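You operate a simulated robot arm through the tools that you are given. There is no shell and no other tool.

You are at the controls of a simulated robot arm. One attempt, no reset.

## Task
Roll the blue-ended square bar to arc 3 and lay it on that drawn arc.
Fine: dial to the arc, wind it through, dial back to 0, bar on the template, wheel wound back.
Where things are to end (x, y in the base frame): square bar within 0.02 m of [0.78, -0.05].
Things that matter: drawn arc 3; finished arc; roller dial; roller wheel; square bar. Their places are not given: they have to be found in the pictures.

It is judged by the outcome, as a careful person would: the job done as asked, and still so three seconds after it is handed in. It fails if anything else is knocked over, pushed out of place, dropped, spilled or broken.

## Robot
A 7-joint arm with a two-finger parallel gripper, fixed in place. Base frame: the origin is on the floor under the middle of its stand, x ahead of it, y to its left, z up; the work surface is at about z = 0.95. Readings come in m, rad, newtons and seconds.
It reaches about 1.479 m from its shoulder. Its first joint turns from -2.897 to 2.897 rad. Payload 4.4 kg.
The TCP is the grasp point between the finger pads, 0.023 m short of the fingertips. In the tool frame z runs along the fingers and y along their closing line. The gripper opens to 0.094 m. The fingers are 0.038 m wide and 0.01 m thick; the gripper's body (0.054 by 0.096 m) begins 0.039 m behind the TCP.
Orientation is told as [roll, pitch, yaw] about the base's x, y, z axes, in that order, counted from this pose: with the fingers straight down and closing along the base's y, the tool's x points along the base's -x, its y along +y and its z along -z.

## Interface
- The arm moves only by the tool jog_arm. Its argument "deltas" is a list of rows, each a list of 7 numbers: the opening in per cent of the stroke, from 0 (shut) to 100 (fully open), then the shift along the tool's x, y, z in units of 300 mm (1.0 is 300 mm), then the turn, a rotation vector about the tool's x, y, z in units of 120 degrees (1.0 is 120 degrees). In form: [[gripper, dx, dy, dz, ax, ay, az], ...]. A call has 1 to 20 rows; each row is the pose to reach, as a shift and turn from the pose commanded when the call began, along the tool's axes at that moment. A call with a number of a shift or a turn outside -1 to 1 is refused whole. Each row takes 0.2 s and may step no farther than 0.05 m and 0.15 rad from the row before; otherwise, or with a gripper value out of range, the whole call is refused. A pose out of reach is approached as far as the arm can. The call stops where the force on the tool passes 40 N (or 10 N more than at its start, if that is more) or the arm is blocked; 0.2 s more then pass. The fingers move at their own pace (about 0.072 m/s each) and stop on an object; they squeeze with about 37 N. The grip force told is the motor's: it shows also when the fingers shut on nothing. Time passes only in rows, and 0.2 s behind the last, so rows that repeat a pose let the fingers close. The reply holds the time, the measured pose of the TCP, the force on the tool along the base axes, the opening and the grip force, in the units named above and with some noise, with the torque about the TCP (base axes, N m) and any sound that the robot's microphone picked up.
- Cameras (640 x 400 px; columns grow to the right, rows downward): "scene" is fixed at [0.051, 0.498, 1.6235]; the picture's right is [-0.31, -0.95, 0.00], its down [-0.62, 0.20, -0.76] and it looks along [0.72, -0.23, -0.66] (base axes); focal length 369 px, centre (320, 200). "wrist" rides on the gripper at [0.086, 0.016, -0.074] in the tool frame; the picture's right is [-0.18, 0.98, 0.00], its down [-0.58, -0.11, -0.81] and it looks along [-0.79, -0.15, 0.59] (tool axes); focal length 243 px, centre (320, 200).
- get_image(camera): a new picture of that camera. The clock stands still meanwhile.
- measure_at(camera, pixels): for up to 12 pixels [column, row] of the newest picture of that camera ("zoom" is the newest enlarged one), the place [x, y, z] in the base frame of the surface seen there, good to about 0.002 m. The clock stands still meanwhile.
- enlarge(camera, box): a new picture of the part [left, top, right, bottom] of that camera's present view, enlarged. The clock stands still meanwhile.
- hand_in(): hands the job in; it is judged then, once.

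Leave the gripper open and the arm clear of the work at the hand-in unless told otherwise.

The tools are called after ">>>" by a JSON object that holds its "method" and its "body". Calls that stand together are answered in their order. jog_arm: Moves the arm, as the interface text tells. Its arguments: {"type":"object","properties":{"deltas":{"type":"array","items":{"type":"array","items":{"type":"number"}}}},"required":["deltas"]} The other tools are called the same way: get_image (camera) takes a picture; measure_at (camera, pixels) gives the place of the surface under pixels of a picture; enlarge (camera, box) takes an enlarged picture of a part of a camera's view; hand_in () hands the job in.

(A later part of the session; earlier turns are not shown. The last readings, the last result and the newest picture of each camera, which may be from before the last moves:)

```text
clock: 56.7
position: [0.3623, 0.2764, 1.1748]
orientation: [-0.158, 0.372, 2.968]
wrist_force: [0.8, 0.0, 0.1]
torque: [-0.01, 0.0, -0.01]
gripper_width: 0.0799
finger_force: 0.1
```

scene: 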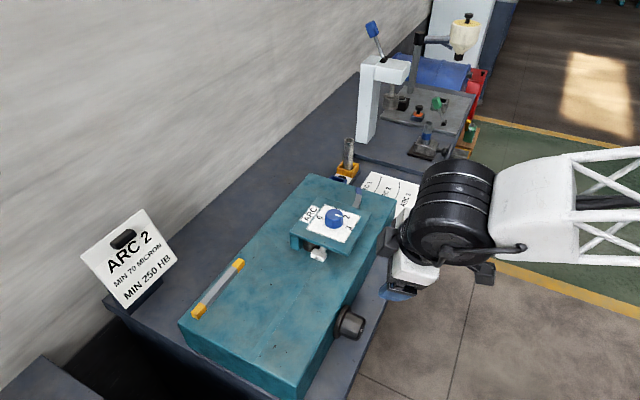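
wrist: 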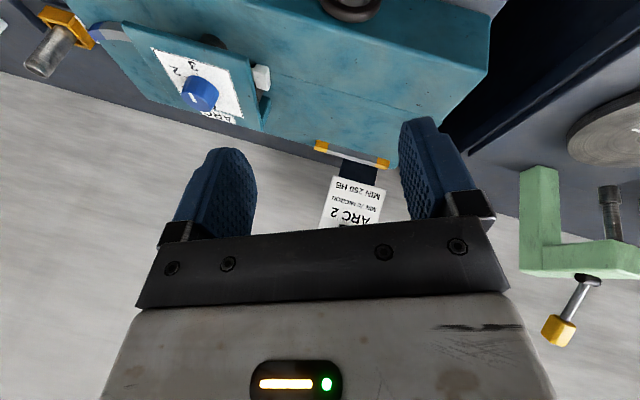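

The joint is unwound. I'll correct the tilt to vertical and move over toward the dial at z≈1.19.

>>> {"method": "jog_arm", "body": {"deltas": [[85, 0.099, -0.025, 0.031, -0.012, -0.03, 0], [85, 0.198, -0.049, 0.062, -0.024, -0.06, 0], [85, 0.297, -0.074, 0.093, -0.036, -0.089, 0], [85, 0.397, -0.099, 0.124, -0.048, -0.119, 0], [85, 0.496, -0.123, 0.155, -0.06, -0.149, 0], [85, 0.595, -0.148, 0.186, -0.072, -0.1785, 0]]}}

>>> {"method": "get_image", "body": {"camera": "wrist"}}

>>> {"method": "get_image", "body": {"camera": "scene"}}

```text
clock: 58.3
position: [0.4968, 0.2723, 1.2408]
orientation: [0.037, 0.311, 2.987]
wrist_force: [0.0, 0.1, 0.5]
torque: [-0.02, -0.02, 0.01]
gripper_width: 0.0796
finger_force: 0.0
out of reach, approached as far as the arm can: row 1, 2, 3, 4, 5, 6
stopped in row 6: the arm was blocked; the commanded pose is now the measured one
```

```text
taken
```

wrist: 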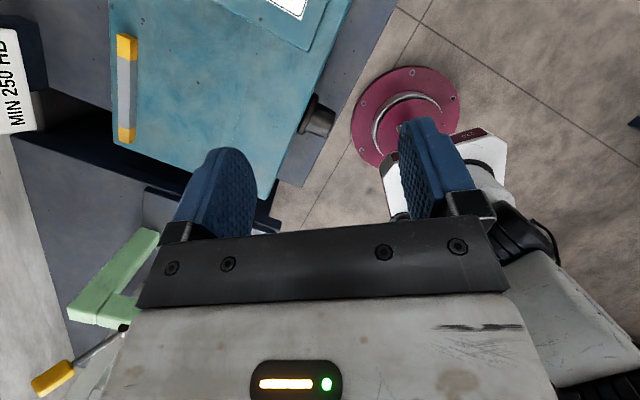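

```text
taken
```

scene: 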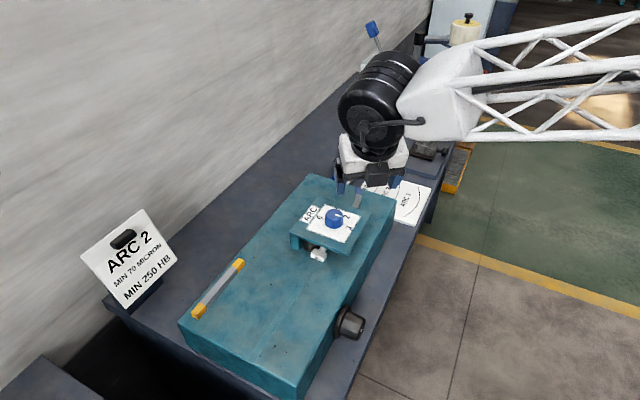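

Still limited by a joint. I'll unwind a further 54° about the tool axis, back to a yaw that worked before, then level the hand.

>>> {"method": "jog_arm", "body": {"deltas": [[85, 0, 0, -0.02, 0, 0, -0.064], [85, 0, 0, -0.04, 0, 0, -0.129], [85, 0, 0, -0.06, 0, 0, -0.193], [85, 0, 0, -0.08, 0, 0, -0.257], [85, 0, 0, -0.1, 0, 0, -0.321], [85, 0, 0, -0.1, 0, 0, -0.386], [85, 0, 0, -0.1, 0, 0, -0.45]]}}

>>> {"method": "get_image", "body": {"camera": "scene"}}

```text
clock: 59.9
position: [0.4871, 0.2759, 1.2696]
orientation: [0.279, 0.151, -2.334]
wrist_force: [0.2, 0.0, 0.4]
torque: [0.03, 0.0, 0.01]
gripper_width: 0.08
finger_force: 0.0
```

```text
taken
```

scene: 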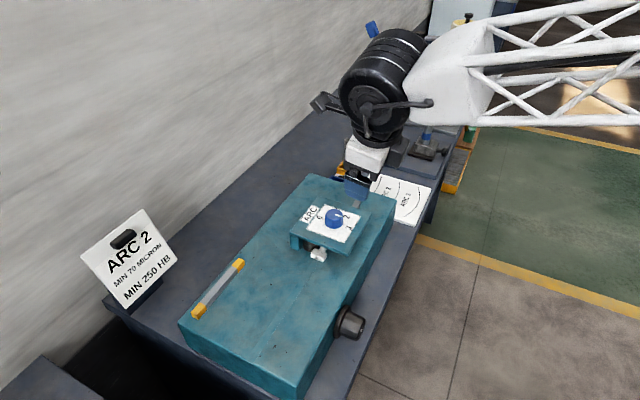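

>>> {"method": "jog_arm", "body": {"deltas": [[85, 0, 0, 0, 0.033, -0.018, 0], [85, 0, 0, 0, 0.066, -0.037, 0], [85, 0, 0, 0, 0.099, -0.055, 0], [85, 0, 0, 0, 0.132, -0.073, 0]]}}

>>> {"method": "get_image", "body": {"camera": "scene"}}

```text
clock: 60.9
position: [0.4886, 0.2763, 1.2515]
orientation: [0.265, -0.016, -2.361]
wrist_force: [-0.1, -1.2, 0.9]
torque: [0.05, -0.02, 0.02]
gripper_width: 0.0798
finger_force: 0.0
out of reach, approached as far as the arm can: row 1, 2, 3, 4
```

```text
taken
```

scene: 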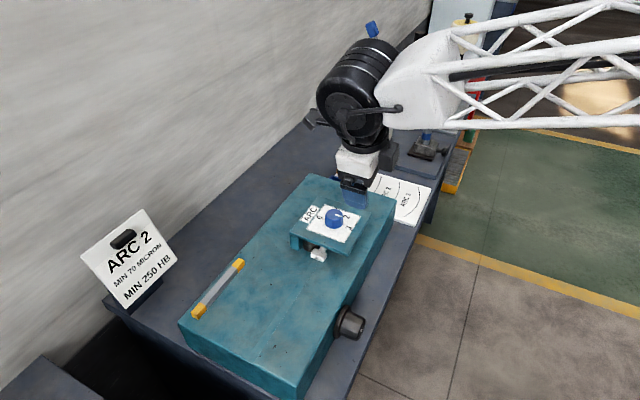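

>>> {"method": "jog_arm", "body": {"deltas": [[85, 0, 0, 0, 0, 0, -0.069], [85, 0, 0, 0, 0, 0, -0.138], [85, 0, 0, 0, 0, 0, -0.207], [85, 0, 0, 0, 0, 0, -0.276], [85, 0, 0, 0, 0, 0, -0.345], [85, 0, 0, 0, 0, 0, -0.414], [85, 0, 0, 0, 0, 0, -0.483], [85, 0, 0, 0, 0, 0, -0.552], [85, 0, 0, 0, 0, 0, -0.621], [85, 0, 0, 0, 0, 0, -0.69], [85, 0, 0, 0, 0, 0, -0.75]]}}

>>> {"method": "get_image", "body": {"camera": "scene"}}

```text
clock: 63.3
position: [0.4899, 0.2771, 1.2506]
orientation: [-0.018, -0.263, -0.784]
wrist_force: [0.6, -0.3, -0.7]
torque: [-0.01, 0.02, 0.0]
gripper_width: 0.0801
finger_force: 0.1
```

```text
taken
```

scene: 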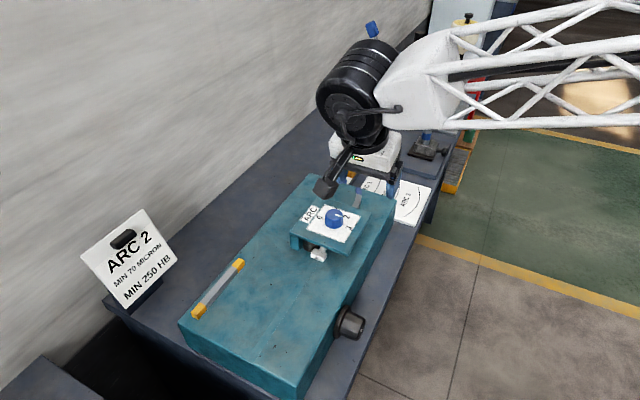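

>>> {"method": "jog_arm", "body": {"deltas": [[85, 0, 0, 0, 0, 0.042, 0], [85, 0, 0, 0, 0, 0.084, 0], [85, 0, 0, 0, 0, 0.1256, 0]]}}

```text
clock: 64.1
position: [0.491, 0.2772, 1.2494]
orientation: [-0.027, -0.262, -0.784]
wrist_force: [-0.2, 0.7, 0.0]
torque: [-0.02, 0.02, -0.03]
gripper_width: 0.0799
finger_force: 0.1
out of reach, approached as far as the arm can: row 1, 2, 3
```

The tilt is blocked by some joint, not the last one. I'll move toward the start pose (0.53, 0.42, 1.36), where the arm was comfortable, and see whether it loosens.

>>> {"method": "jog_arm", "body": {"deltas": [[85, 0.022, 0.071, -0.071, 0, 0, -0.0625], [85, 0.044, 0.142, -0.142, 0, 0, -0.125], [85, 0.066, 0.214, -0.213, 0, 0, -0.1875], [85, 0.088, 0.285, -0.284, 0, 0, -0.25], [85, 0.11, 0.356, -0.355, 0, 0, -0.3125], [85, 0.132, 0.427, -0.426, 0, 0, -0.375]]}}

>>> {"method": "get_image", "body": {"camera": "scene"}}

```text
clock: 65.5
position: [0.5315, 0.4193, 1.3595]
orientation: [-0.213, -0.178, 0.019]
wrist_force: [-0.6, -0.4, 1.1]
torque: [-0.03, 0.01, 0.03]
gripper_width: 0.0799
finger_force: 0.1
```

```text
taken
```

scene: 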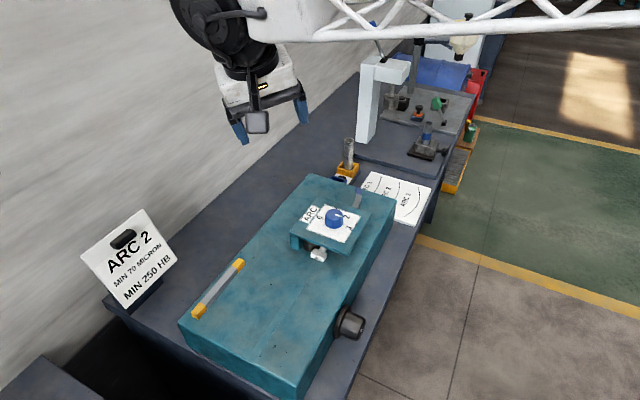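

>>> {"method": "jog_arm", "body": {"deltas": [[85, 0, 0, 0, -0.034, 0.028, 0], [85, 0, 0, 0, -0.068, 0.057, 0], [85, 0, 0, 0, -0.1017, 0.085, 0]]}}

```text
clock: 66.3
position: [0.5301, 0.4195, 1.3588]
orientation: [-0.214, -0.179, 0.017]
wrist_force: [0.1, -0.3, 0.2]
torque: [0.02, -0.02, -0.03]
gripper_width: 0.0799
finger_force: 0.0
out of reach, approached as far as the arm can: row 1, 2, 3
```

>>> {"method": "jog_arm", "body": {"deltas": [[85, 0, 0, 0, -0.05, 0, 0], [85, 0, 0, 0, -0.1, 0, 0]]}}

```text
clock: 66.9
position: [0.5294, 0.4239, 1.3531]
orientation: [-0.124, -0.263, 0.026]
wrist_force: [-0.2, 0.1, 0.5]
torque: [0.0, 0.0, 0.04]
gripper_width: 0.0798
finger_force: 0.1
out of reach, approached as far as the arm can: row 1, 2
```

The wrist has ended up in a flipped branch: near the straight-wrist pose the turning was shared by two joints. I'll undo it by retracing, turning the last joint forward again in free air and then going back to the in-line pose to unwind there.

>>> {"method": "jog_arm", "body": {"deltas": [[85, 0, 0, 0, 0, 0, 0.069], [85, 0, 0, 0, 0, 0, 0.138], [85, 0, 0, 0, 0, 0, 0.207], [85, 0, 0, 0, 0, 0, 0.276], [85, 0, 0, 0, 0, 0, 0.345], [85, 0, 0, 0, 0, 0, 0.414], [85, 0, 0, 0, 0, 0, 0.483], [85, 0, 0, 0, 0, 0, 0.552], [85, 0, 0, 0, 0, 0, 0.621], [85, 0, 0, 0, 0, 0, 0.69], [85, 0, 0, 0, 0, 0, 0.759], [85, 0, 0, 0, 0, 0, 0.825]]}}

>>> {"method": "get_image", "body": {"camera": "scene"}}

```text
clock: 69.5
position: [0.5287, 0.4232, 1.3554]
orientation: [0.28, -0.08, -1.734]
wrist_force: [-0.8, 1.0, 0.0]
torque: [0.0, -0.01, -0.01]
gripper_width: 0.0799
finger_force: 0.0
```

```text
taken
```

scene: 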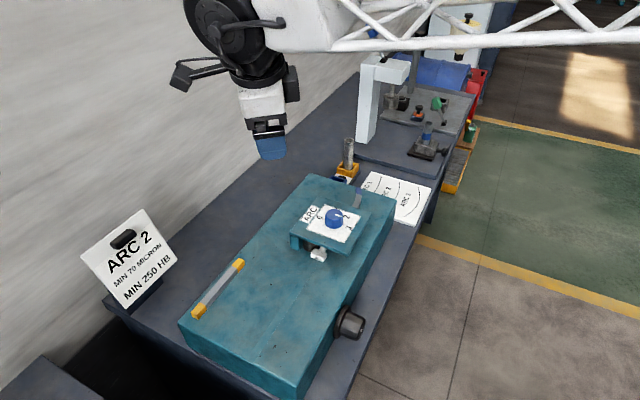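

>>> {"method": "jog_arm", "body": {"deltas": [[85, 0, 0, 0, 0, 0, 0.069], [85, 0, 0, 0, 0, 0, 0.138], [85, 0, 0, 0, 0, 0, 0.207], [85, 0, 0, 0, 0, 0, 0.276], [85, 0, 0, 0, 0, 0, 0.345], [85, 0, 0, 0, 0, 0, 0.414], [85, 0, 0, 0, 0, 0, 0.483], [85, 0, 0, 0, 0, 0, 0.552], [85, 0, 0, 0, 0, 0, 0.621], [85, 0, 0, 0, 0, 0, 0.69], [85, 0, 0, 0, 0, 0, 0.759], [85, 0, 0, 0, 0, 0, 0.825]]}}

```text
clock: 72.1
position: [0.5277, 0.4234, 1.3549]
orientation: [0.035, 0.288, 2.839]
wrist_force: [0.0, -0.4, 0.6]
torque: [0.01, 0.0, 0.01]
gripper_width: 0.0798
finger_force: 0.0
```

>>> {"method": "jog_arm", "body": {"deltas": [[85, 0, 0, 0, 0, 0, 0.069], [85, 0, 0, 0, 0, 0, 0.138], [85, 0, 0, 0, 0, 0, 0.207], [85, 0, 0, 0, 0, 0, 0.276], [85, 0, 0, 0, 0, 0, 0.345], [85, 0, 0, 0, 0, 0, 0.414], [85, 0, 0, 0, 0, 0, 0.483], [85, 0, 0, 0, 0, 0, 0.552], [85, 0, 0, 0, 0, 0, 0.621], [85, 0, 0, 0, 0, 0, 0.69], [85, 0, 0, 0, 0, 0, 0.759], [85, 0, 0, 0, 0, 0, 0.825]]}}

>>> {"method": "get_image", "body": {"camera": "scene"}}

```text
clock: 74.7
position: [0.5278, 0.424, 1.354]
orientation: [-0.291, -0.01, 1.109]
wrist_force: [0.1, -0.2, 0.2]
torque: [0.03, -0.02, 0.03]
gripper_width: 0.0797
finger_force: 0.1
```

```text
taken
```

scene: 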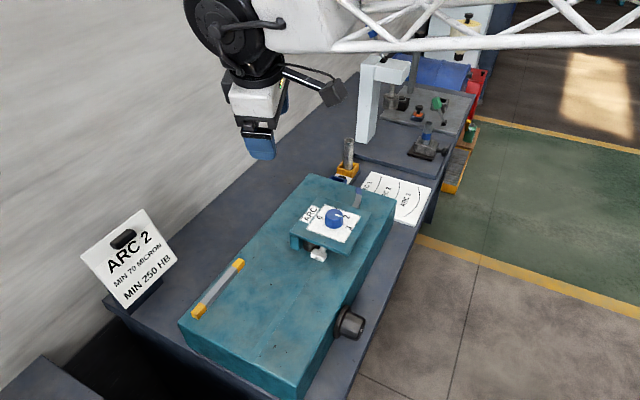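

>>> {"method": "jog_arm", "body": {"deltas": [[85, 0.109, 0.053, 0.09, 0.0107, -0.0577, 0.0081], [85, 0.218, 0.107, 0.179, 0.0213, -0.1153, 0.0162], [85, 0.328, 0.16, 0.269, 0.032, -0.173, 0.0243], [85, 0.437, 0.213, 0.359, 0.0427, -0.2306, 0.0323], [85, 0.546, 0.267, 0.448, 0.0533, -0.2883, 0.0404], [85, 0.655, 0.32, 0.538, 0.064, -0.3459, 0.0485]]}}

>>> {"method": "get_image", "body": {"camera": "scene"}}

```text
clock: 76.1
position: [0.3948, 0.2798, 1.1695]
orientation: [-0.518, -0.72, 1.307]
wrist_force: [-0.5, -0.1, 1.8]
torque: [-0.06, 0.1, -0.01]
gripper_width: 0.0799
finger_force: 0.0
out of reach, approached as far as the arm can: row 3, 4, 5, 6
```

```text
taken
```

scene: 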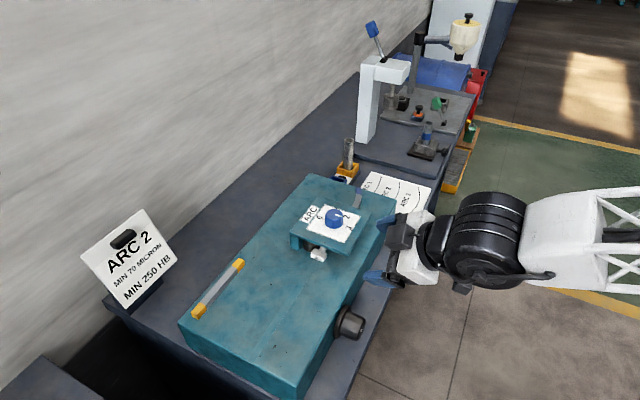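

>>> {"method": "jog_arm", "body": {"deltas": [[85, 0.107, 0.05, 0.057, 0.0085, -0.0493, 0.0072], [85, 0.215, 0.099, 0.115, 0.017, -0.0985, 0.0145], [85, 0.322, 0.149, 0.172, 0.0255, -0.1478, 0.0217], [85, 0.43, 0.198, 0.229, 0.0339, -0.197, 0.0289], [85, 0.537, 0.248, 0.286, 0.0424, -0.2463, 0.0361], [85, 0.645, 0.297, 0.344, 0.0509, -0.2955, 0.0434], [85, 0.752, 0.347, 0.401, 0.0594, -0.3448, 0.0506]]}}

>>> {"method": "get_image", "body": {"camera": "scene"}}

>>> {"method": "get_image", "body": {"camera": "wrist"}}

```text
clock: 77.7
position: [0.3454, 0.2242, 0.9003]
orientation: [-1.558, -1.245, 2.352]
wrist_force: [-0.2, -0.1, 0.1]
torque: [0.02, 0.0, 0.03]
gripper_width: 0.0802
finger_force: 0.0
```

```text
taken
```

scene: 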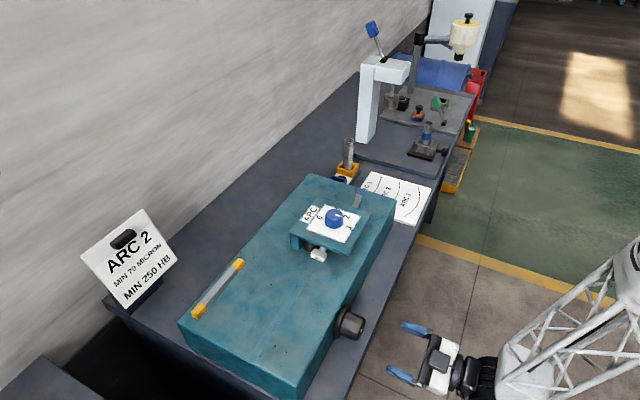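

```text
taken
```

wrist: 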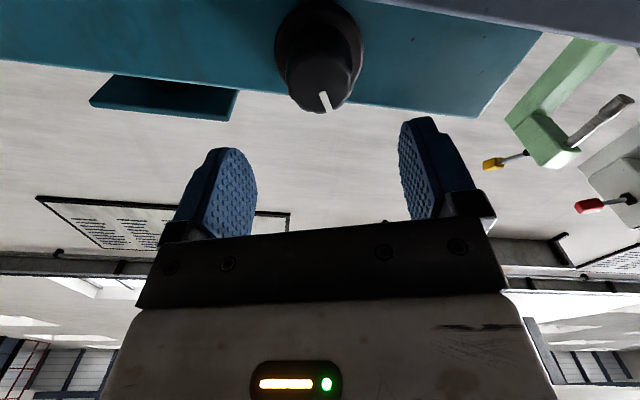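

The in-line pose is back, but the forearm now slopes down to the wrist. I'll measure the forearm's direction to find the pose where the hand is truly in line with it.

>>> {"method": "measure_at", "body": {"camera": "scene", "pixels": [[505, 370], [520, 390], [560, 330], [580, 360], [610, 275], [632, 260], [635, 300], [490, 380], [462, 375], [620, 345], [545, 370], [440, 365]]}}

>>> {"method": "enlarge", "body": {"camera": "scene", "box": [380, 220, 640, 400]}}

```text
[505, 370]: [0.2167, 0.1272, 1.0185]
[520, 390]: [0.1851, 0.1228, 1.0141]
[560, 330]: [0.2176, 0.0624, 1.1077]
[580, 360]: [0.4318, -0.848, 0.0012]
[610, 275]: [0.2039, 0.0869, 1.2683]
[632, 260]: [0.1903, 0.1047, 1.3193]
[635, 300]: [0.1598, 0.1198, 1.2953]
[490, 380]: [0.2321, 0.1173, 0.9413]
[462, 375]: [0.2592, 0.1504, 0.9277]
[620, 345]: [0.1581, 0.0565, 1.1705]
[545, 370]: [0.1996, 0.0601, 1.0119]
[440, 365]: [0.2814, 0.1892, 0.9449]
```

```text
2.22 times, centred on (510, 310) of scene
```

zoom: 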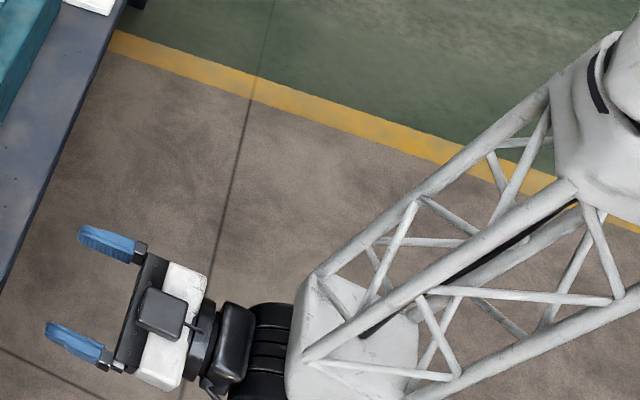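

The forearm is now nearly vertical with the hand horizontal, so the elbow moved up. I'll raise 0.2 m and centre the last joint by turning it back in stages, all in free space.

>>> {"method": "jog_arm", "body": {"deltas": [[85, -0.07, -0.024, 0, 0, 0, -0.067], [85, -0.14, -0.048, 0, 0, 0, -0.133], [85, -0.21, -0.072, 0, 0, 0, -0.2], [85, -0.28, -0.096, 0, 0, 0, -0.267], [85, -0.35, -0.121, 0, 0, 0, -0.333], [85, -0.42, -0.145, 0, 0, 0, -0.4], [85, -0.49, -0.169, 0, 0, 0, -0.467], [85, -0.56, -0.193, 0, 0, 0, -0.533], [85, -0.63, -0.217, 0, 0, 0, -0.6]]}}

>>> {"method": "get_image", "body": {"camera": "scene"}}

```text
clock: 79.7
position: [0.3468, 0.223, 1.1018]
orientation: [-1.567, 0.012, 2.362]
wrist_force: [-0.5, -0.6, 0.2]
torque: [-0.01, -0.02, 0.03]
gripper_width: 0.0799
finger_force: 0.1
```

```text
taken
```

scene: 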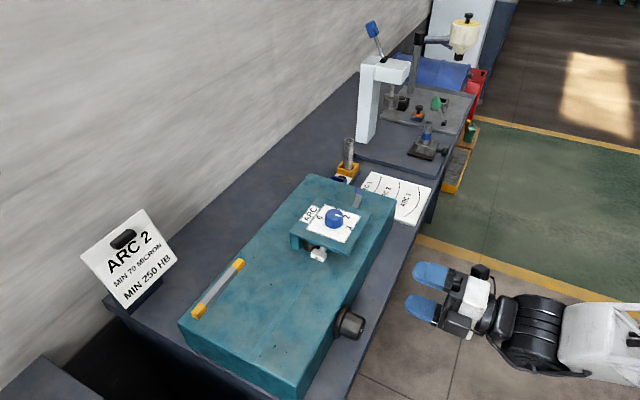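

>>> {"method": "measure_at", "body": {"camera": "scene", "pixels": [[580, 340], [600, 330], [620, 320], [635, 330], [635, 360], [620, 375], [530, 330], [510, 310], [550, 370], [475, 300], [600, 310], [635, 308]]}}

>>> {"method": "enlarge", "body": {"camera": "scene", "box": [400, 240, 640, 390]}}

```text
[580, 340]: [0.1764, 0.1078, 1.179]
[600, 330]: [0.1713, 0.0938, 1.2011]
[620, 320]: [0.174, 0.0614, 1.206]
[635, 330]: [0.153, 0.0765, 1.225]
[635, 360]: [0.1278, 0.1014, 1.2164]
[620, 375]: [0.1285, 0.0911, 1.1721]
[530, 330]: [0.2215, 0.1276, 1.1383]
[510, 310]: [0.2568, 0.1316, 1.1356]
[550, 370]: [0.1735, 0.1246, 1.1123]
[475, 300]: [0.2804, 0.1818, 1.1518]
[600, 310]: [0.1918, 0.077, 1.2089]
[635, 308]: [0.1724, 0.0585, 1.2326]
```

```text
2.67 times, centred on (520, 315) of scene
```

zoom: 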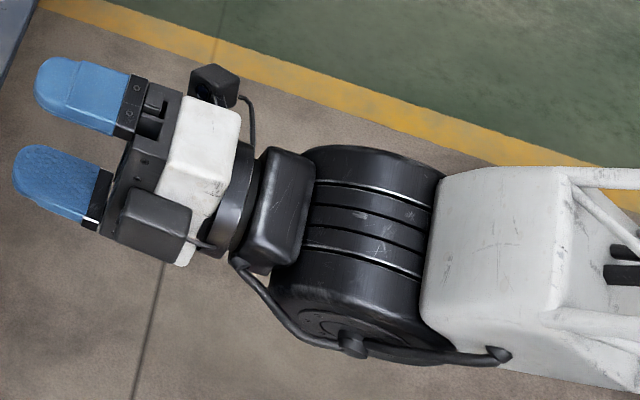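

The forearm slopes down toward the hand, and the hand sits on the flipped side of it. I'll move to more open space at about (0.55, 0.15, 1.30), still horizontal, so I can swing the wrist around the forearm axis safely.

>>> {"method": "jog_arm", "body": {"deltas": [[85, 0.095, -0.094, 0.044, 0, 0, 0], [85, 0.189, -0.187, 0.087, 0, 0, 0], [85, 0.284, -0.281, 0.131, 0, 0, 0], [85, 0.378, -0.375, 0.175, 0, 0, 0], [85, 0.473, -0.469, 0.219, 0, 0, 0], [85, 0.567, -0.562, 0.262, 0, 0, 0], [85, 0.662, -0.656, 0.306, 0, 0, 0]]}}

>>> {"method": "get_image", "body": {"camera": "scene"}}

```text
clock: 81.3
position: [0.5533, 0.1516, 1.2994]
orientation: [-1.566, 0.01, 2.363]
wrist_force: [0.4, -0.3, 0.8]
torque: [0.01, 0.01, -0.02]
gripper_width: 0.0798
finger_force: 0.0
```

```text
taken
```

scene: 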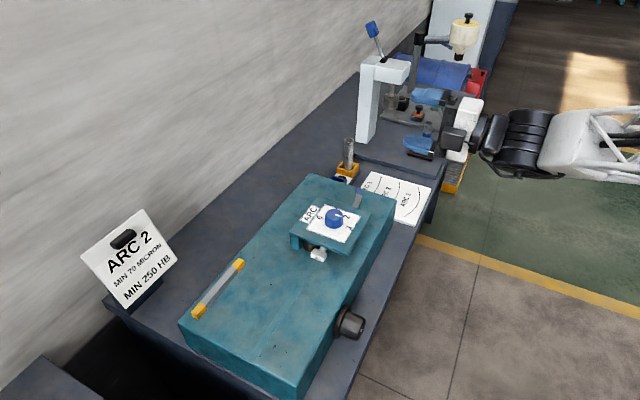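

>>> {"method": "enlarge", "body": {"camera": "scene", "box": [400, 50, 640, 200]}}

>>> {"method": "measure_at", "body": {"camera": "scene", "pixels": [[560, 150], [570, 130], [590, 115], [610, 112], [635, 112], [590, 150], [595, 170], [635, 178], [515, 140], [510, 165], [525, 120], [470, 115]]}}

```text
2.67 times, centred on (520, 125) of scene
```

zoom: 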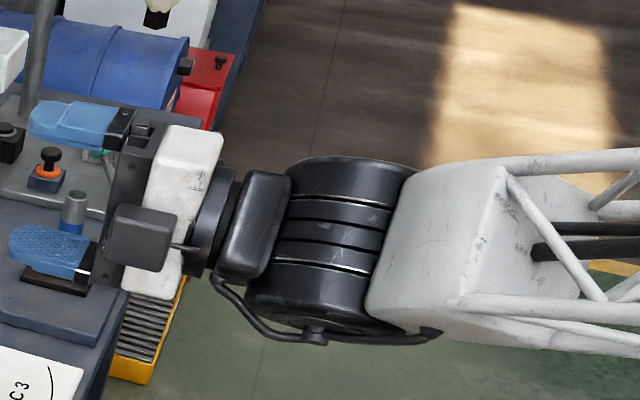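

```text
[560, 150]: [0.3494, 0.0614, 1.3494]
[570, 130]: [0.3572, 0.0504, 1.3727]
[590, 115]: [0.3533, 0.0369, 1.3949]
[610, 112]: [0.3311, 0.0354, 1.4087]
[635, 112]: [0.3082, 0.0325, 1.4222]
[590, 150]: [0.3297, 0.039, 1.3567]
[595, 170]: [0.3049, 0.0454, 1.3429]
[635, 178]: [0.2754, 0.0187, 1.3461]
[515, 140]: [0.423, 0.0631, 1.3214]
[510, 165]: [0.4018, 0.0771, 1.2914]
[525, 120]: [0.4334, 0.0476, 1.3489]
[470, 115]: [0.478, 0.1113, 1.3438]
```

The forearm axis is about (0.87, 0.36, -0.35) and the wrist centre about (0.45, 0.05, 1.29). I'll swing the hand about that forearm axis by -65° in clear air to undo the flip, then check.

>>> {"method": "jog_arm", "body": {"deltas": [[85, -0.023, 0.024, 0, -0.0212, -0.0213, -0.0521], [85, -0.045, 0.05, -0.001, -0.0424, -0.0427, -0.1042], [85, -0.065, 0.076, -0.004, -0.0637, -0.064, -0.1563], [85, -0.08, 0.106, -0.009, -0.0849, -0.0853, -0.2084], [85, -0.091, 0.136, -0.016, -0.1061, -0.1067, -0.2606], [85, -0.1, 0.165, -0.026, -0.1273, -0.128, -0.3127], [85, -0.102, 0.197, -0.037, -0.1486, -0.1493, -0.3648], [85, -0.102, 0.228, -0.049, -0.1698, -0.1707, -0.4169], [85, -0.101, 0.257, -0.062, -0.191, -0.192, -0.469]]}}

>>> {"method": "enlarge", "body": {"camera": "scene", "box": [360, 50, 640, 230]}}

```text
clock: 83.3
position: [0.5183, 0.1577, 1.2226]
orientation: [-0.766, 0.797, -3.12]
wrist_force: [-0.1, -0.3, -0.3]
torque: [0.01, 0.0, -0.02]
gripper_width: 0.0798
finger_force: 0.0
```

```text
2.22 times, centred on (500, 140) of scene
```

zoom: 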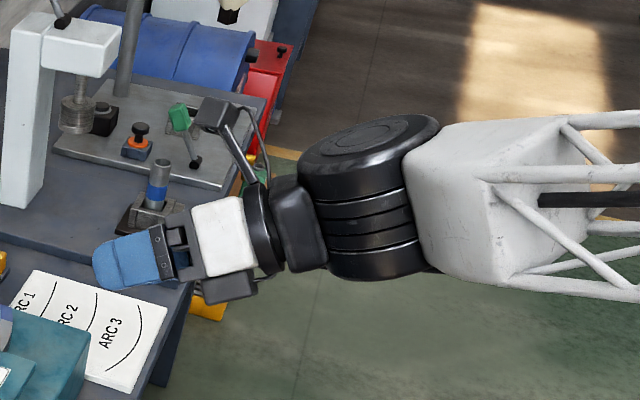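

The swing worked and the drum's other face is showing. I'll repeat the same swing for another -65°.

>>> {"method": "jog_arm", "body": {"deltas": [[85, -0.023, 0.024, 0, -0.0212, -0.0213, -0.0521], [85, -0.045, 0.05, -0.001, -0.0424, -0.0427, -0.1042], [85, -0.065, 0.076, -0.004, -0.0637, -0.064, -0.1563], [85, -0.08, 0.106, -0.009, -0.0849, -0.0853, -0.2084], [85, -0.091, 0.136, -0.016, -0.1061, -0.1067, -0.2606], [85, -0.1, 0.165, -0.026, -0.1273, -0.128, -0.3127], [85, -0.102, 0.197, -0.037, -0.1486, -0.1493, -0.3648], [85, -0.102, 0.228, -0.049, -0.1698, -0.1707, -0.4169], [85, -0.101, 0.257, -0.062, -0.191, -0.192, -0.469]]}}

>>> {"method": "enlarge", "body": {"camera": "scene", "box": [360, 50, 640, 230]}}

```text
clock: 85.3
position: [0.5264, 0.09, 1.1742]
orientation: [0.521, 0.464, -1.828]
wrist_force: [-0.8, 0.7, -0.1]
torque: [0.0, 0.0, 0.01]
gripper_width: 0.08
finger_force: 0.1
```

```text
2.22 times, centred on (500, 140) of scene
```

zoom: 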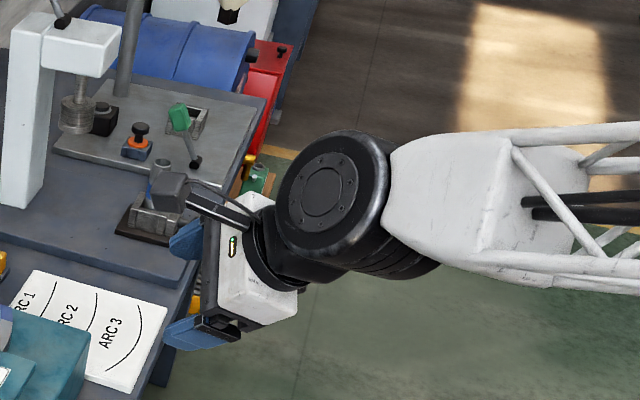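

The wrist is back in its original branch. Now I'll level the hand to vertical.

>>> {"method": "jog_arm", "body": {"deltas": [[85, 0, 0, 0, 0.046, -0.046, 0], [85, 0, 0, 0, 0.092, -0.092, 0], [85, 0, 0, 0, 0.138, -0.139, 0], [85, 0, 0, 0, 0.184, -0.185, 0], [85, 0, 0, 0, 0.23, -0.231, 0]]}}

>>> {"method": "get_image", "body": {"camera": "wrist"}}

>>> {"method": "get_image", "body": {"camera": "scene"}}

```text
clock: 86.5
position: [0.5259, 0.0896, 1.1728]
orientation: [-0.004, 0.003, -1.954]
wrist_force: [-0.5, -0.7, -0.6]
torque: [-0.03, 0.03, 0.03]
gripper_width: 0.0797
finger_force: 0.0
```

```text
taken
```

wrist: 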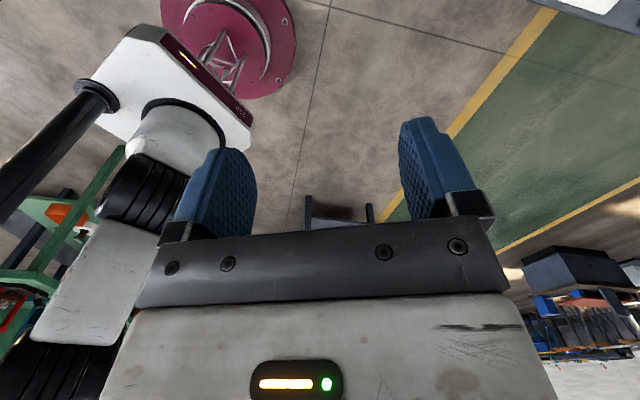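

```text
taken
```

scene: 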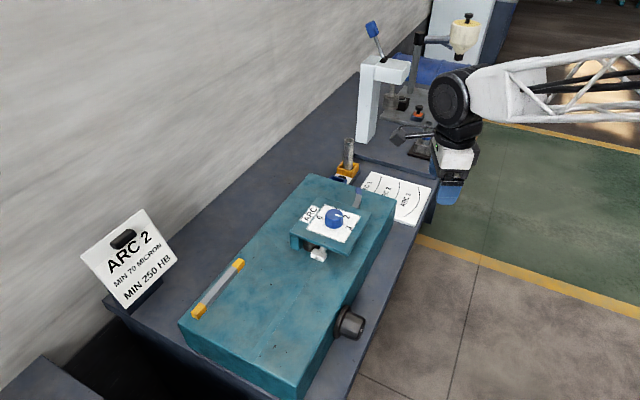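

The hand is vertical at yaw -1.954. I'll move over the dial at yaw -2.354, which is the hand position for dial 3.

>>> {"method": "jog_arm", "body": {"deltas": [[90, 0.119, 0.018, 0.039, 0, 0, 0.032], [90, 0.238, 0.036, 0.078, 0, 0, 0.064], [90, 0.357, 0.055, 0.117, 0, 0, 0.096], [90, 0.476, 0.073, 0.155, 0, 0, 0.127], [90, 0.595, 0.091, 0.194, 0, 0, 0.159], [90, 0.714, 0.109, 0.233, 0, 0, 0.191]]}}

>>> {"method": "get_image", "body": {"camera": "wrist"}}

>>> {"method": "get_image", "body": {"camera": "scene"}}

```text
clock: 87.9
position: [0.6371, 0.2773, 1.1046]
orientation: [-0.002, 0.004, -2.356]
wrist_force: [1.6, -0.1, 0.8]
torque: [0.0, -0.03, -0.01]
gripper_width: 0.0845
finger_force: 0.1
```

```text
taken
```

wrist: 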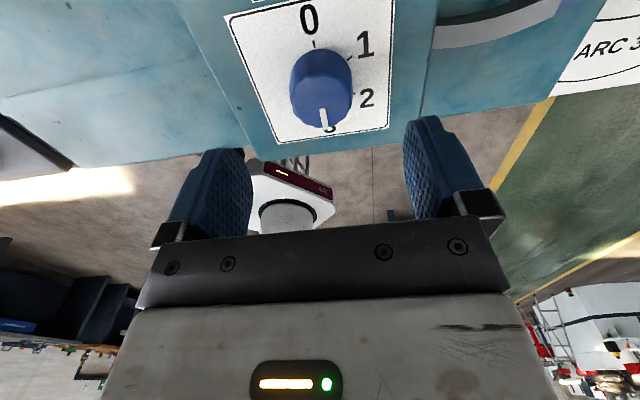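

```text
taken
```

scene: 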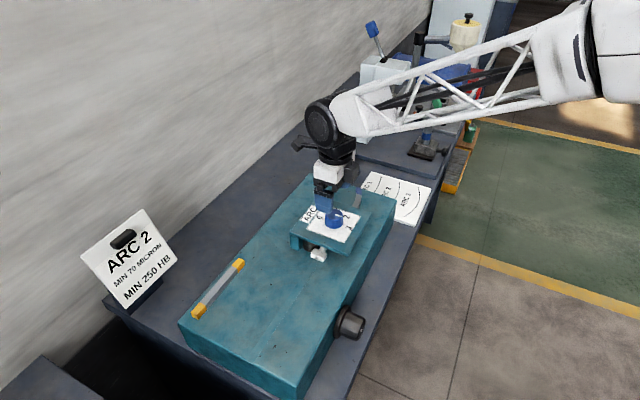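

I'm above the dial, which still points at 3. I'll descend and grip the knob.

>>> {"method": "jog_arm", "body": {"deltas": [[90, -0.005, 0.001, 0.08, 0, 0, 0], [90, -0.005, 0.001, 0.16, 0, 0, 0], [90, -0.005, 0.001, 0.21, 0, 0, 0], [90, -0.005, 0.001, 0.225, 0, 0, 0], [60, -0.005, 0.001, 0.225, 0, 0, 0], [0, -0.005, 0.001, 0.225, 0, 0, 0], [0, -0.005, 0.001, 0.225, 0, 0, 0], [0, -0.005, 0.001, 0.225, 0, 0, 0]]}}

```text
clock: 89.7
position: [0.6365, 0.276, 1.0364]
orientation: [-0.002, 0.002, -2.357]
wrist_force: [1.5, 0.2, -1.9]
torque: [0.0, -0.16, 0.02]
gripper_width: 0.043
finger_force: 45.1
```

The grip is balanced. I'll turn counterclockwise from above (tool -z), back toward 0.

>>> {"method": "jog_arm", "body": {"deltas": [[0, 0, 0, 0, 0, 0, -0.05], [0, 0, 0, 0, 0, 0, -0.1], [0, 0, 0, 0, 0, 0, -0.15], [0, 0, 0, 0, 0, 0, -0.2], [0, 0, 0, 0, 0, 0, -0.25], [0, 0, 0, 0, 0, 0, -0.3], [0, 0, 0, 0, 0, 0, -0.35], [0, 0, 0, 0, 0, 0, -0.4], [0, 0, 0, 0, 0, 0, -0.45], [0, 0, 0, 0, 0, 0, -0.5]]}}

>>> {"method": "get_image", "body": {"camera": "wrist"}}

```text
clock: 91.9
position: [0.636, 0.2753, 1.0352]
orientation: [0.0, 0.004, -1.306]
wrist_force: [1.0, 26.8, -8.4]
torque: [0.8, 0.03, -0.02]
gripper_width: 0.0428
finger_force: 44.7
```

```text
taken
```

wrist: 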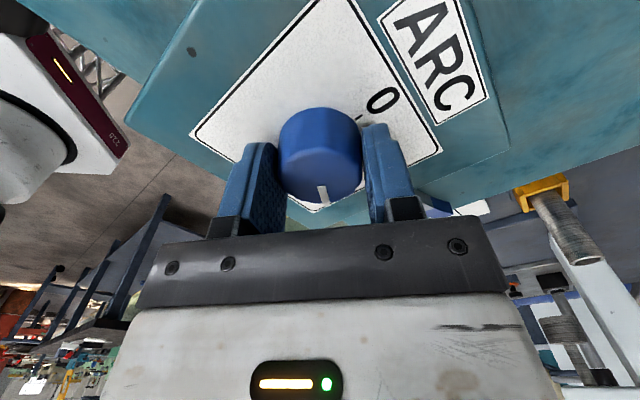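

>>> {"method": "jog_arm", "body": {"deltas": [[0, 0.002, 0.0006, 0, 0, 0, -0.03], [0, 0.002, 0.0006, 0, 0, 0, -0.08], [0, 0.002, 0.0006, 0, 0, 0, -0.13], [0, 0.002, 0.0006, 0, 0, 0, -0.18], [0, 0.002, 0.0006, 0, 0, 0, -0.23], [0, 0.002, 0.0006, 0, 0, 0, -0.28], [0, 0.002, 0.0006, 0, 0, 0, -0.33], [0, 0.002, 0.0006, 0, 0, 0, -0.38], [0, 0.002, 0.0006, 0, 0, 0, -0.43]]}}

```text
clock: 93.9
position: [0.6365, 0.2768, 1.0358]
orientation: [0.003, 0.002, -0.406]
wrist_force: [-14.9, -15.0, 2.0]
torque: [-0.32, 0.7, 0.01]
gripper_width: 0.0427
finger_force: 44.9
```

>>> {"method": "jog_arm", "body": {"deltas": [[0, 0.0007, -0.0018, 0, 0, 0, -0.03], [0, 0.0007, -0.0018, 0, 0, 0, -0.08], [0, 0.0007, -0.0018, 0, 0, 0, -0.13], [0, 0.0007, -0.0018, 0, 0, 0, -0.18], [0, 0.0007, -0.0018, 0, 0, 0, -0.24], [0, 0.0007, -0.0018, 0, 0, 0, -0.3], [0, 0.0007, -0.0018, 0, 0, 0, -0.36], [0, 0.0007, -0.0018, 0, 0, 0, -0.42], [0, 0.0007, -0.0018, 0, 0, 0, -0.48], [0, 0.0007, -0.0018, 0, 0, 0, -0.53], [0, 0.0007, -0.0018, 0, 0, 0, -0.5685], [0, 0.0007, -0.0018, 0, 0, 0, -0.5685]]}}

>>> {"method": "get_image", "body": {"camera": "wrist"}}

```text
clock: 96.5
position: [0.6362, 0.2753, 1.0377]
orientation: [0.0, -0.004, 0.784]
wrist_force: [-4.6, -17.8, 9.0]
torque: [-0.4, -0.02, -0.02]
gripper_width: 0.043
finger_force: 44.7
```

```text
taken
```

wrist: 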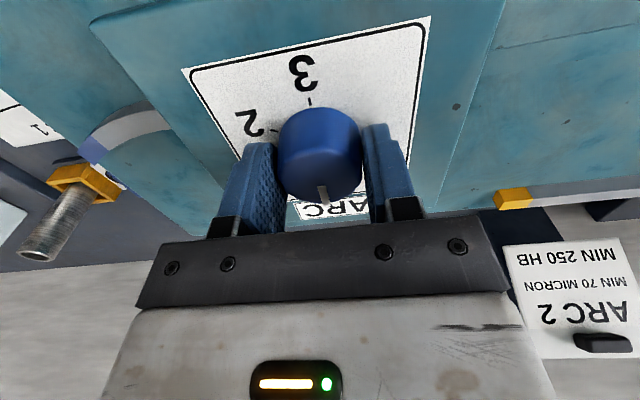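

The hand is back at the yaw where the dial was at 0. I'll release and rise, then check the dial and the bar.

>>> {"method": "jog_arm", "body": {"deltas": [[0, 0.001, -0.001, 0, 0, 0, 0], [60, 0.001, -0.001, 0, 0, 0, 0], [100, 0.001, -0.001, 0, 0, 0, 0], [100, 0.001, -0.001, 0, 0, 0, 0], [100, 0.001, -0.001, -0.15, 0, 0, 0], [100, 0.001, -0.001, -0.3, 0, 0, 0], [100, 0.001, -0.001, -0.45, 0, 0, 0], [100, 0.001, -0.001, -0.6, 0, 0, 0]]}}

>>> {"method": "get_image", "body": {"camera": "wrist"}}

>>> {"method": "enlarge", "body": {"camera": "scene", "box": [270, 150, 430, 270]}}

>>> {"method": "enlarge", "body": {"camera": "scene", "box": [290, 180, 370, 230]}}

```text
clock: 98.3
position: [0.6365, 0.2736, 1.2165]
orientation: [0.004, -0.002, 0.782]
wrist_force: [0.2, -0.9, 0.1]
torque: [-0.02, 0.0, 0.01]
gripper_width: 0.0938
finger_force: 0.1
```

```text
taken
```

wrist: 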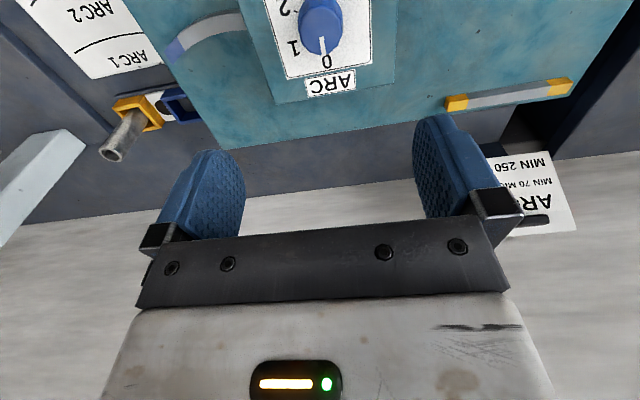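

```text
3.33 times, centred on (350, 210) of scene
```

zoom: 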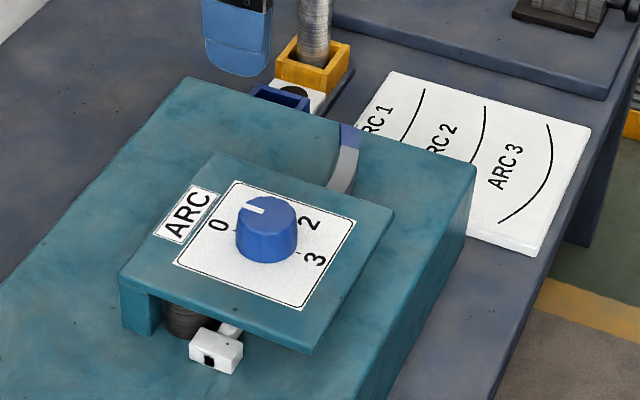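

```text
8.00 times, centred on (330, 205) of scene
```

zoom: 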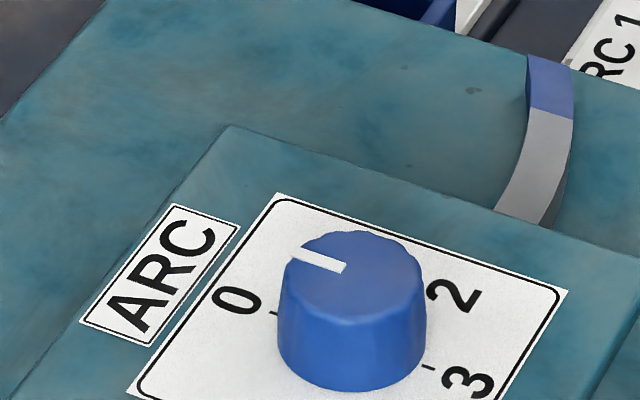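

The dial reads 0 exactly as at the start. The bar's curved front end sticks out beyond the plate. I'll measure its visible part.

>>> {"method": "measure_at", "body": {"camera": "zoom", "pixels": [[530, 60], [570, 70], [550, 62], [548, 85], [550, 115], [535, 160], [515, 200], [545, 215], [560, 160], [572, 115], [500, 210], [527, 110]]}}

>>> {"method": "measure_at", "body": {"camera": "wrist", "pixels": [[172, 52], [180, 45], [190, 37], [205, 27], [220, 22], [235, 20], [240, 20], [177, 60], [242, 35], [200, 45]]}}

>>> {"method": "enlarge", "body": {"camera": "wrist", "box": [150, 0, 310, 100]}}

```text
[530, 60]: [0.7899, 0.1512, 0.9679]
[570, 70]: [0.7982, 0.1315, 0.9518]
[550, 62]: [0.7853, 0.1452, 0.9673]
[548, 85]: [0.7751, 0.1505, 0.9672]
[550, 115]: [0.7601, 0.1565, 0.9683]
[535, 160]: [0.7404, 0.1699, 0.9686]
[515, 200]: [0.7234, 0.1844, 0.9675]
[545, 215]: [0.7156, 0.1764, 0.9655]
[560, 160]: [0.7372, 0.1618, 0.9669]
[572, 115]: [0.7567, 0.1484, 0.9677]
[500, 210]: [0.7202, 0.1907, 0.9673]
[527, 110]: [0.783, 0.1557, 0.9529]
```

```text
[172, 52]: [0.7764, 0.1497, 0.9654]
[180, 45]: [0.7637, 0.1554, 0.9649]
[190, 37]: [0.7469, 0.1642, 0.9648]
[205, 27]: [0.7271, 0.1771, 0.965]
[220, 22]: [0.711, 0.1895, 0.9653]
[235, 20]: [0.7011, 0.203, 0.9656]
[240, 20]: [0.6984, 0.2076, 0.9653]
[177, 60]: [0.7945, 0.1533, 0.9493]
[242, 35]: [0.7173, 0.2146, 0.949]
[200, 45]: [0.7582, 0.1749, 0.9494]
```

```text
4.00 times, centred on (230, 50) of wrist
```

zoom: 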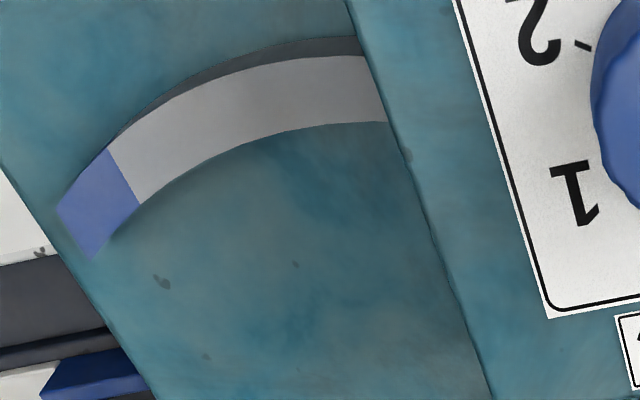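

The bar is an arc of radius about 0.16 m with its front end at (0.788, 0.147). About 0.10 m is visible and the rest is under the plate. I'll move over a grasp point at (0.740, 0.1685) with the fingers across the bar (yaw ≈ -31.5°).

>>> {"method": "jog_arm", "body": {"deltas": [[100, 0, -0.055, 0.036, 0, 0, 0.0707], [100, 0, -0.109, 0.072, 0, 0, 0.1413], [100, 0.001, -0.164, 0.107, 0, 0, 0.212], [100, 0.001, -0.219, 0.143, 0, 0, 0.2827], [100, 0.001, -0.273, 0.179, 0, 0, 0.3533], [100, 0.001, -0.328, 0.215, 0, 0, 0.424], [100, 0.002, -0.383, 0.25, 0, 0, 0.4947], [100, 0.002, -0.437, 0.286, 0, 0, 0.5653], [100, 0.002, -0.492, 0.322, 0, 0, 0.636]]}}

>>> {"method": "get_image", "body": {"camera": "wrist"}}

>>> {"method": "get_image", "body": {"camera": "scene"}}

```text
clock: 100.3
position: [0.7409, 0.1705, 1.1189]
orientation: [0.004, 0.003, -0.55]
wrist_force: [0.6, -0.5, 0.1]
torque: [0.0, 0.02, 0.0]
gripper_width: 0.0941
finger_force: 0.1
```

```text
taken
```

wrist: 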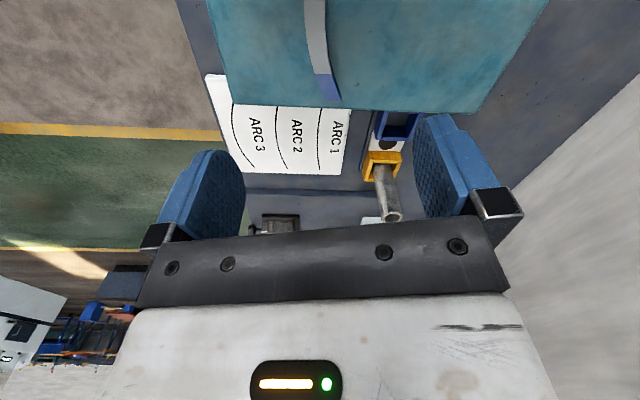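

```text
taken
```

scene: 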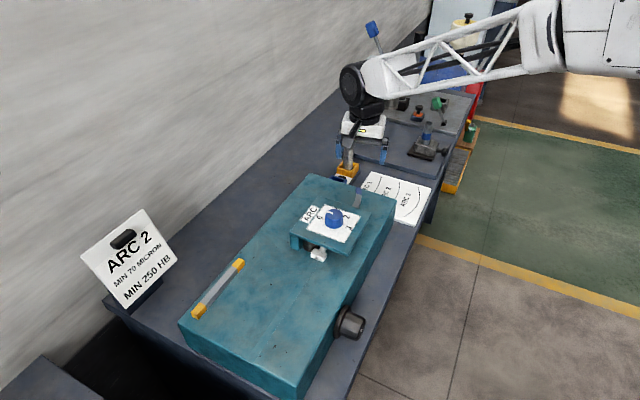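

The template is clearly visible now. I'll enlarge it and measure the ARC 3 line and nearby objects.

>>> {"method": "enlarge", "body": {"camera": "wrist", "box": [200, 60, 360, 190]}}

>>> {"method": "measure_at", "body": {"camera": "wrist", "pixels": [[318, 50], [312, 25], [326, 85], [332, 97], [316, 5], [385, 125], [385, 160], [390, 200], [345, 110], [230, 105], [225, 80], [215, 90]]}}

```text
3.08 times, centred on (280, 125) of wrist
```

zoom: 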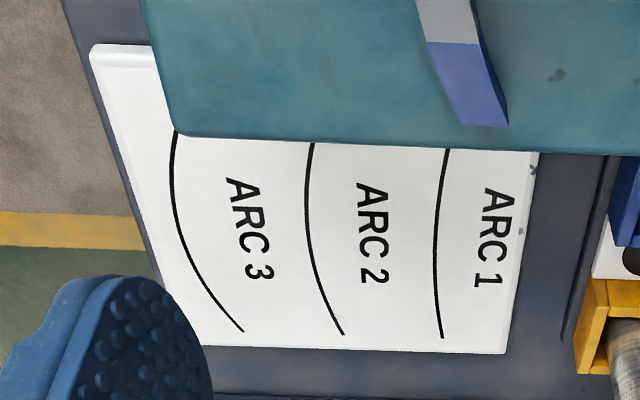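

```text
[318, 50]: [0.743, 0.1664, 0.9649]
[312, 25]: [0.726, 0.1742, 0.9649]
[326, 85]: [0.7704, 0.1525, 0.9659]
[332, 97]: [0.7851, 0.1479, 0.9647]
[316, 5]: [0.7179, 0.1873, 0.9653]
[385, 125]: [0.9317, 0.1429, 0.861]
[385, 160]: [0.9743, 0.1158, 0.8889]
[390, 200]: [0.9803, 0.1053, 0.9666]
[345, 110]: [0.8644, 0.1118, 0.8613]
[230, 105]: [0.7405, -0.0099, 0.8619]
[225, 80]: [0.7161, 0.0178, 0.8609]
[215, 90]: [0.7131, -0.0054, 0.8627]
```

>>> {"method": "enlarge", "body": {"camera": "scene", "box": [360, 165, 440, 230]}}

```text
6.15 times, centred on (400, 198) of scene
```

zoom: 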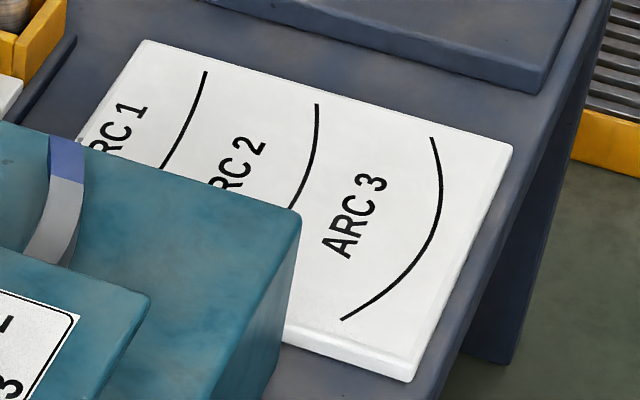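

>>> {"method": "measure_at", "body": {"camera": "zoom", "pixels": [[432, 138], [438, 165], [440, 195], [434, 225], [420, 253], [402, 277], [375, 301], [342, 320], [511, 150], [412, 378], [145, 45], [290, 335]]}}

```text
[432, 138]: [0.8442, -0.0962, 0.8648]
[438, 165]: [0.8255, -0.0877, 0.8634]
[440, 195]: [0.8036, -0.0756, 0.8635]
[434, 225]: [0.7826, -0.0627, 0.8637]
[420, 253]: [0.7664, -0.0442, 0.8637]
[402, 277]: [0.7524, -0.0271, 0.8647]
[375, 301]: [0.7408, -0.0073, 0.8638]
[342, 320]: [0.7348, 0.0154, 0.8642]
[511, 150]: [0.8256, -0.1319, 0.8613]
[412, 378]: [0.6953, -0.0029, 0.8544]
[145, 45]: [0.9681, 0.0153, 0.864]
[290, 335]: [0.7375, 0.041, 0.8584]
```

Arc 3 runs from (0.844, -0.096) through about (0.7745, -0.0535) to (0.735, 0.015), with R≈0.163 and its hollow side toward +x,+y. The target (0.78, -0.05) matches its centroid. Now I'll measure the bar more precisely from this closer view.

>>> {"method": "enlarge", "body": {"camera": "wrist", "box": [270, 0, 390, 110]}}

```text
3.64 times, centred on (330, 55) of wrist
```

zoom: 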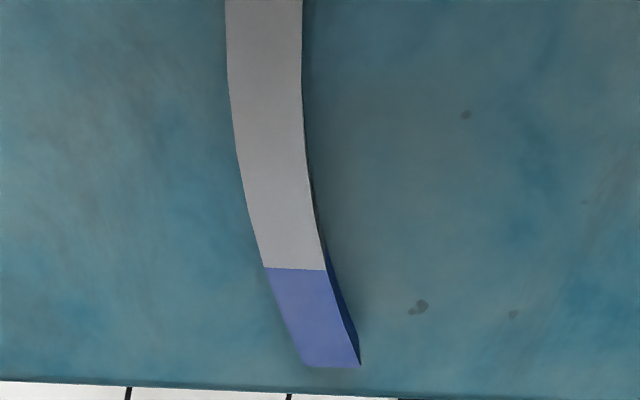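

>>> {"method": "measure_at", "body": {"camera": "zoom", "pixels": [[264, 5], [265, 50], [268, 100], [276, 160], [285, 220], [296, 268], [312, 318], [332, 364], [230, 60], [300, 60], [247, 200], [311, 200]]}}

```text
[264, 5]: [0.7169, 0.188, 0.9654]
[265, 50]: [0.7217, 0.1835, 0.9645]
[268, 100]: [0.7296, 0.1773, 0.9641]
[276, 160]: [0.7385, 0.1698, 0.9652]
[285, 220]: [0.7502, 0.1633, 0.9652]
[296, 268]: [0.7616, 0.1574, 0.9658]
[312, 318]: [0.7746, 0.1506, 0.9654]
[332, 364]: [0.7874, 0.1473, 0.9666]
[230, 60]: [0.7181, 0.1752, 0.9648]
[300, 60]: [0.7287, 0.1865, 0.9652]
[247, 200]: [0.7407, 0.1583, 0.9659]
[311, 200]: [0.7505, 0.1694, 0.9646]
```

The bar's arc is centred near (0.8295, 0.305) with R≈0.163. Its rear end should be at (0.675, 0.2525), at the pusher tip. I'll descend to z=0.980 with the fingers straddling the bar at (0.740, 0.1685).

>>> {"method": "jog_arm", "body": {"deltas": [[100, -0.001, -0.0073, 0.13, 0, 0, 0.014], [100, -0.001, -0.0073, 0.26, 0, 0, 0.014], [100, -0.001, -0.0073, 0.38, 0, 0, 0.014], [100, -0.001, -0.0073, 0.44, 0, 0, 0.014], [60, -0.001, -0.0073, 0.463, 0, 0, 0.014], [50, -0.001, -0.0073, 0.463, 0, 0, 0.014]]}}

>>> {"method": "get_image", "body": {"camera": "wrist"}}

>>> {"method": "enlarge", "body": {"camera": "scene", "box": [280, 110, 440, 240]}}

```text
clock: 101.7
position: [0.7391, 0.1679, 0.9785]
orientation: [0.003, 0.001, -0.58]
wrist_force: [0.6, -0.3, 0.3]
torque: [0.0, -0.01, -0.02]
gripper_width: 0.0473
finger_force: 0.1
```

```text
taken
```

wrist: 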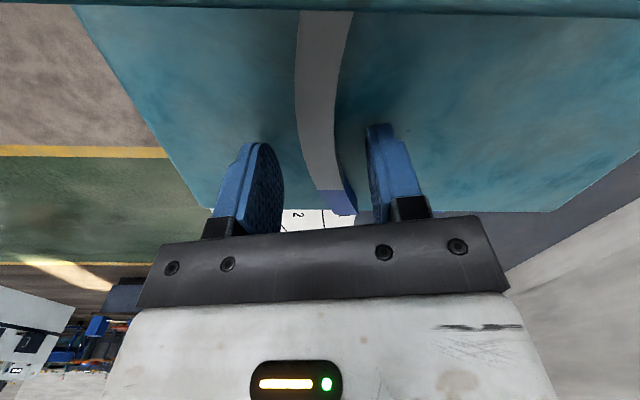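

```text
3.08 times, centred on (360, 175) of scene
```

zoom: 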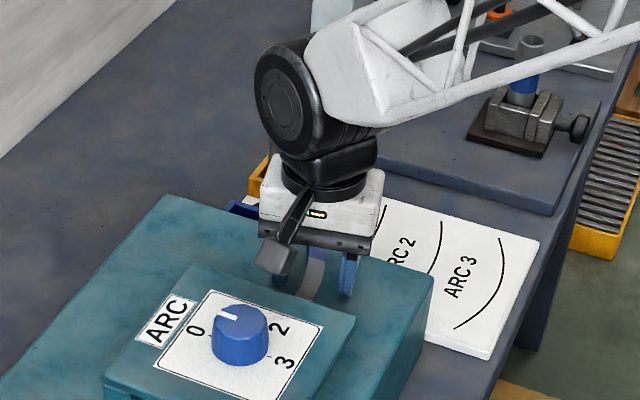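

The bar lies between the fingers with good clearance. I'll close.

>>> {"method": "jog_arm", "body": {"deltas": [[30, 0, 0, 0, 0, 0, 0], [15, 0, 0, 0, 0, 0, 0], [5, 0, 0, 0, 0, 0, 0], [0, 0, 0, 0, 0, 0, 0], [0, 0, 0, 0, 0, 0, 0]]}}

>>> {"method": "get_image", "body": {"camera": "wrist"}}

```text
clock: 102.9
position: [0.7385, 0.1679, 0.9798]
orientation: [0.003, 0.001, -0.58]
wrist_force: [0.3, 0.4, 1.1]
torque: [-0.07, -0.08, 0.01]
gripper_width: 0.0151
finger_force: 36.9
```

```text
taken
```

wrist: 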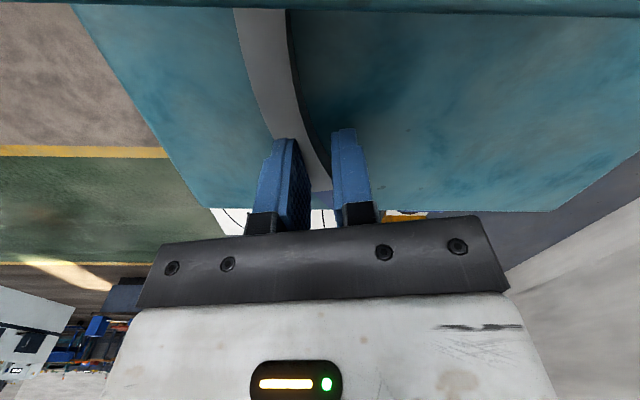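

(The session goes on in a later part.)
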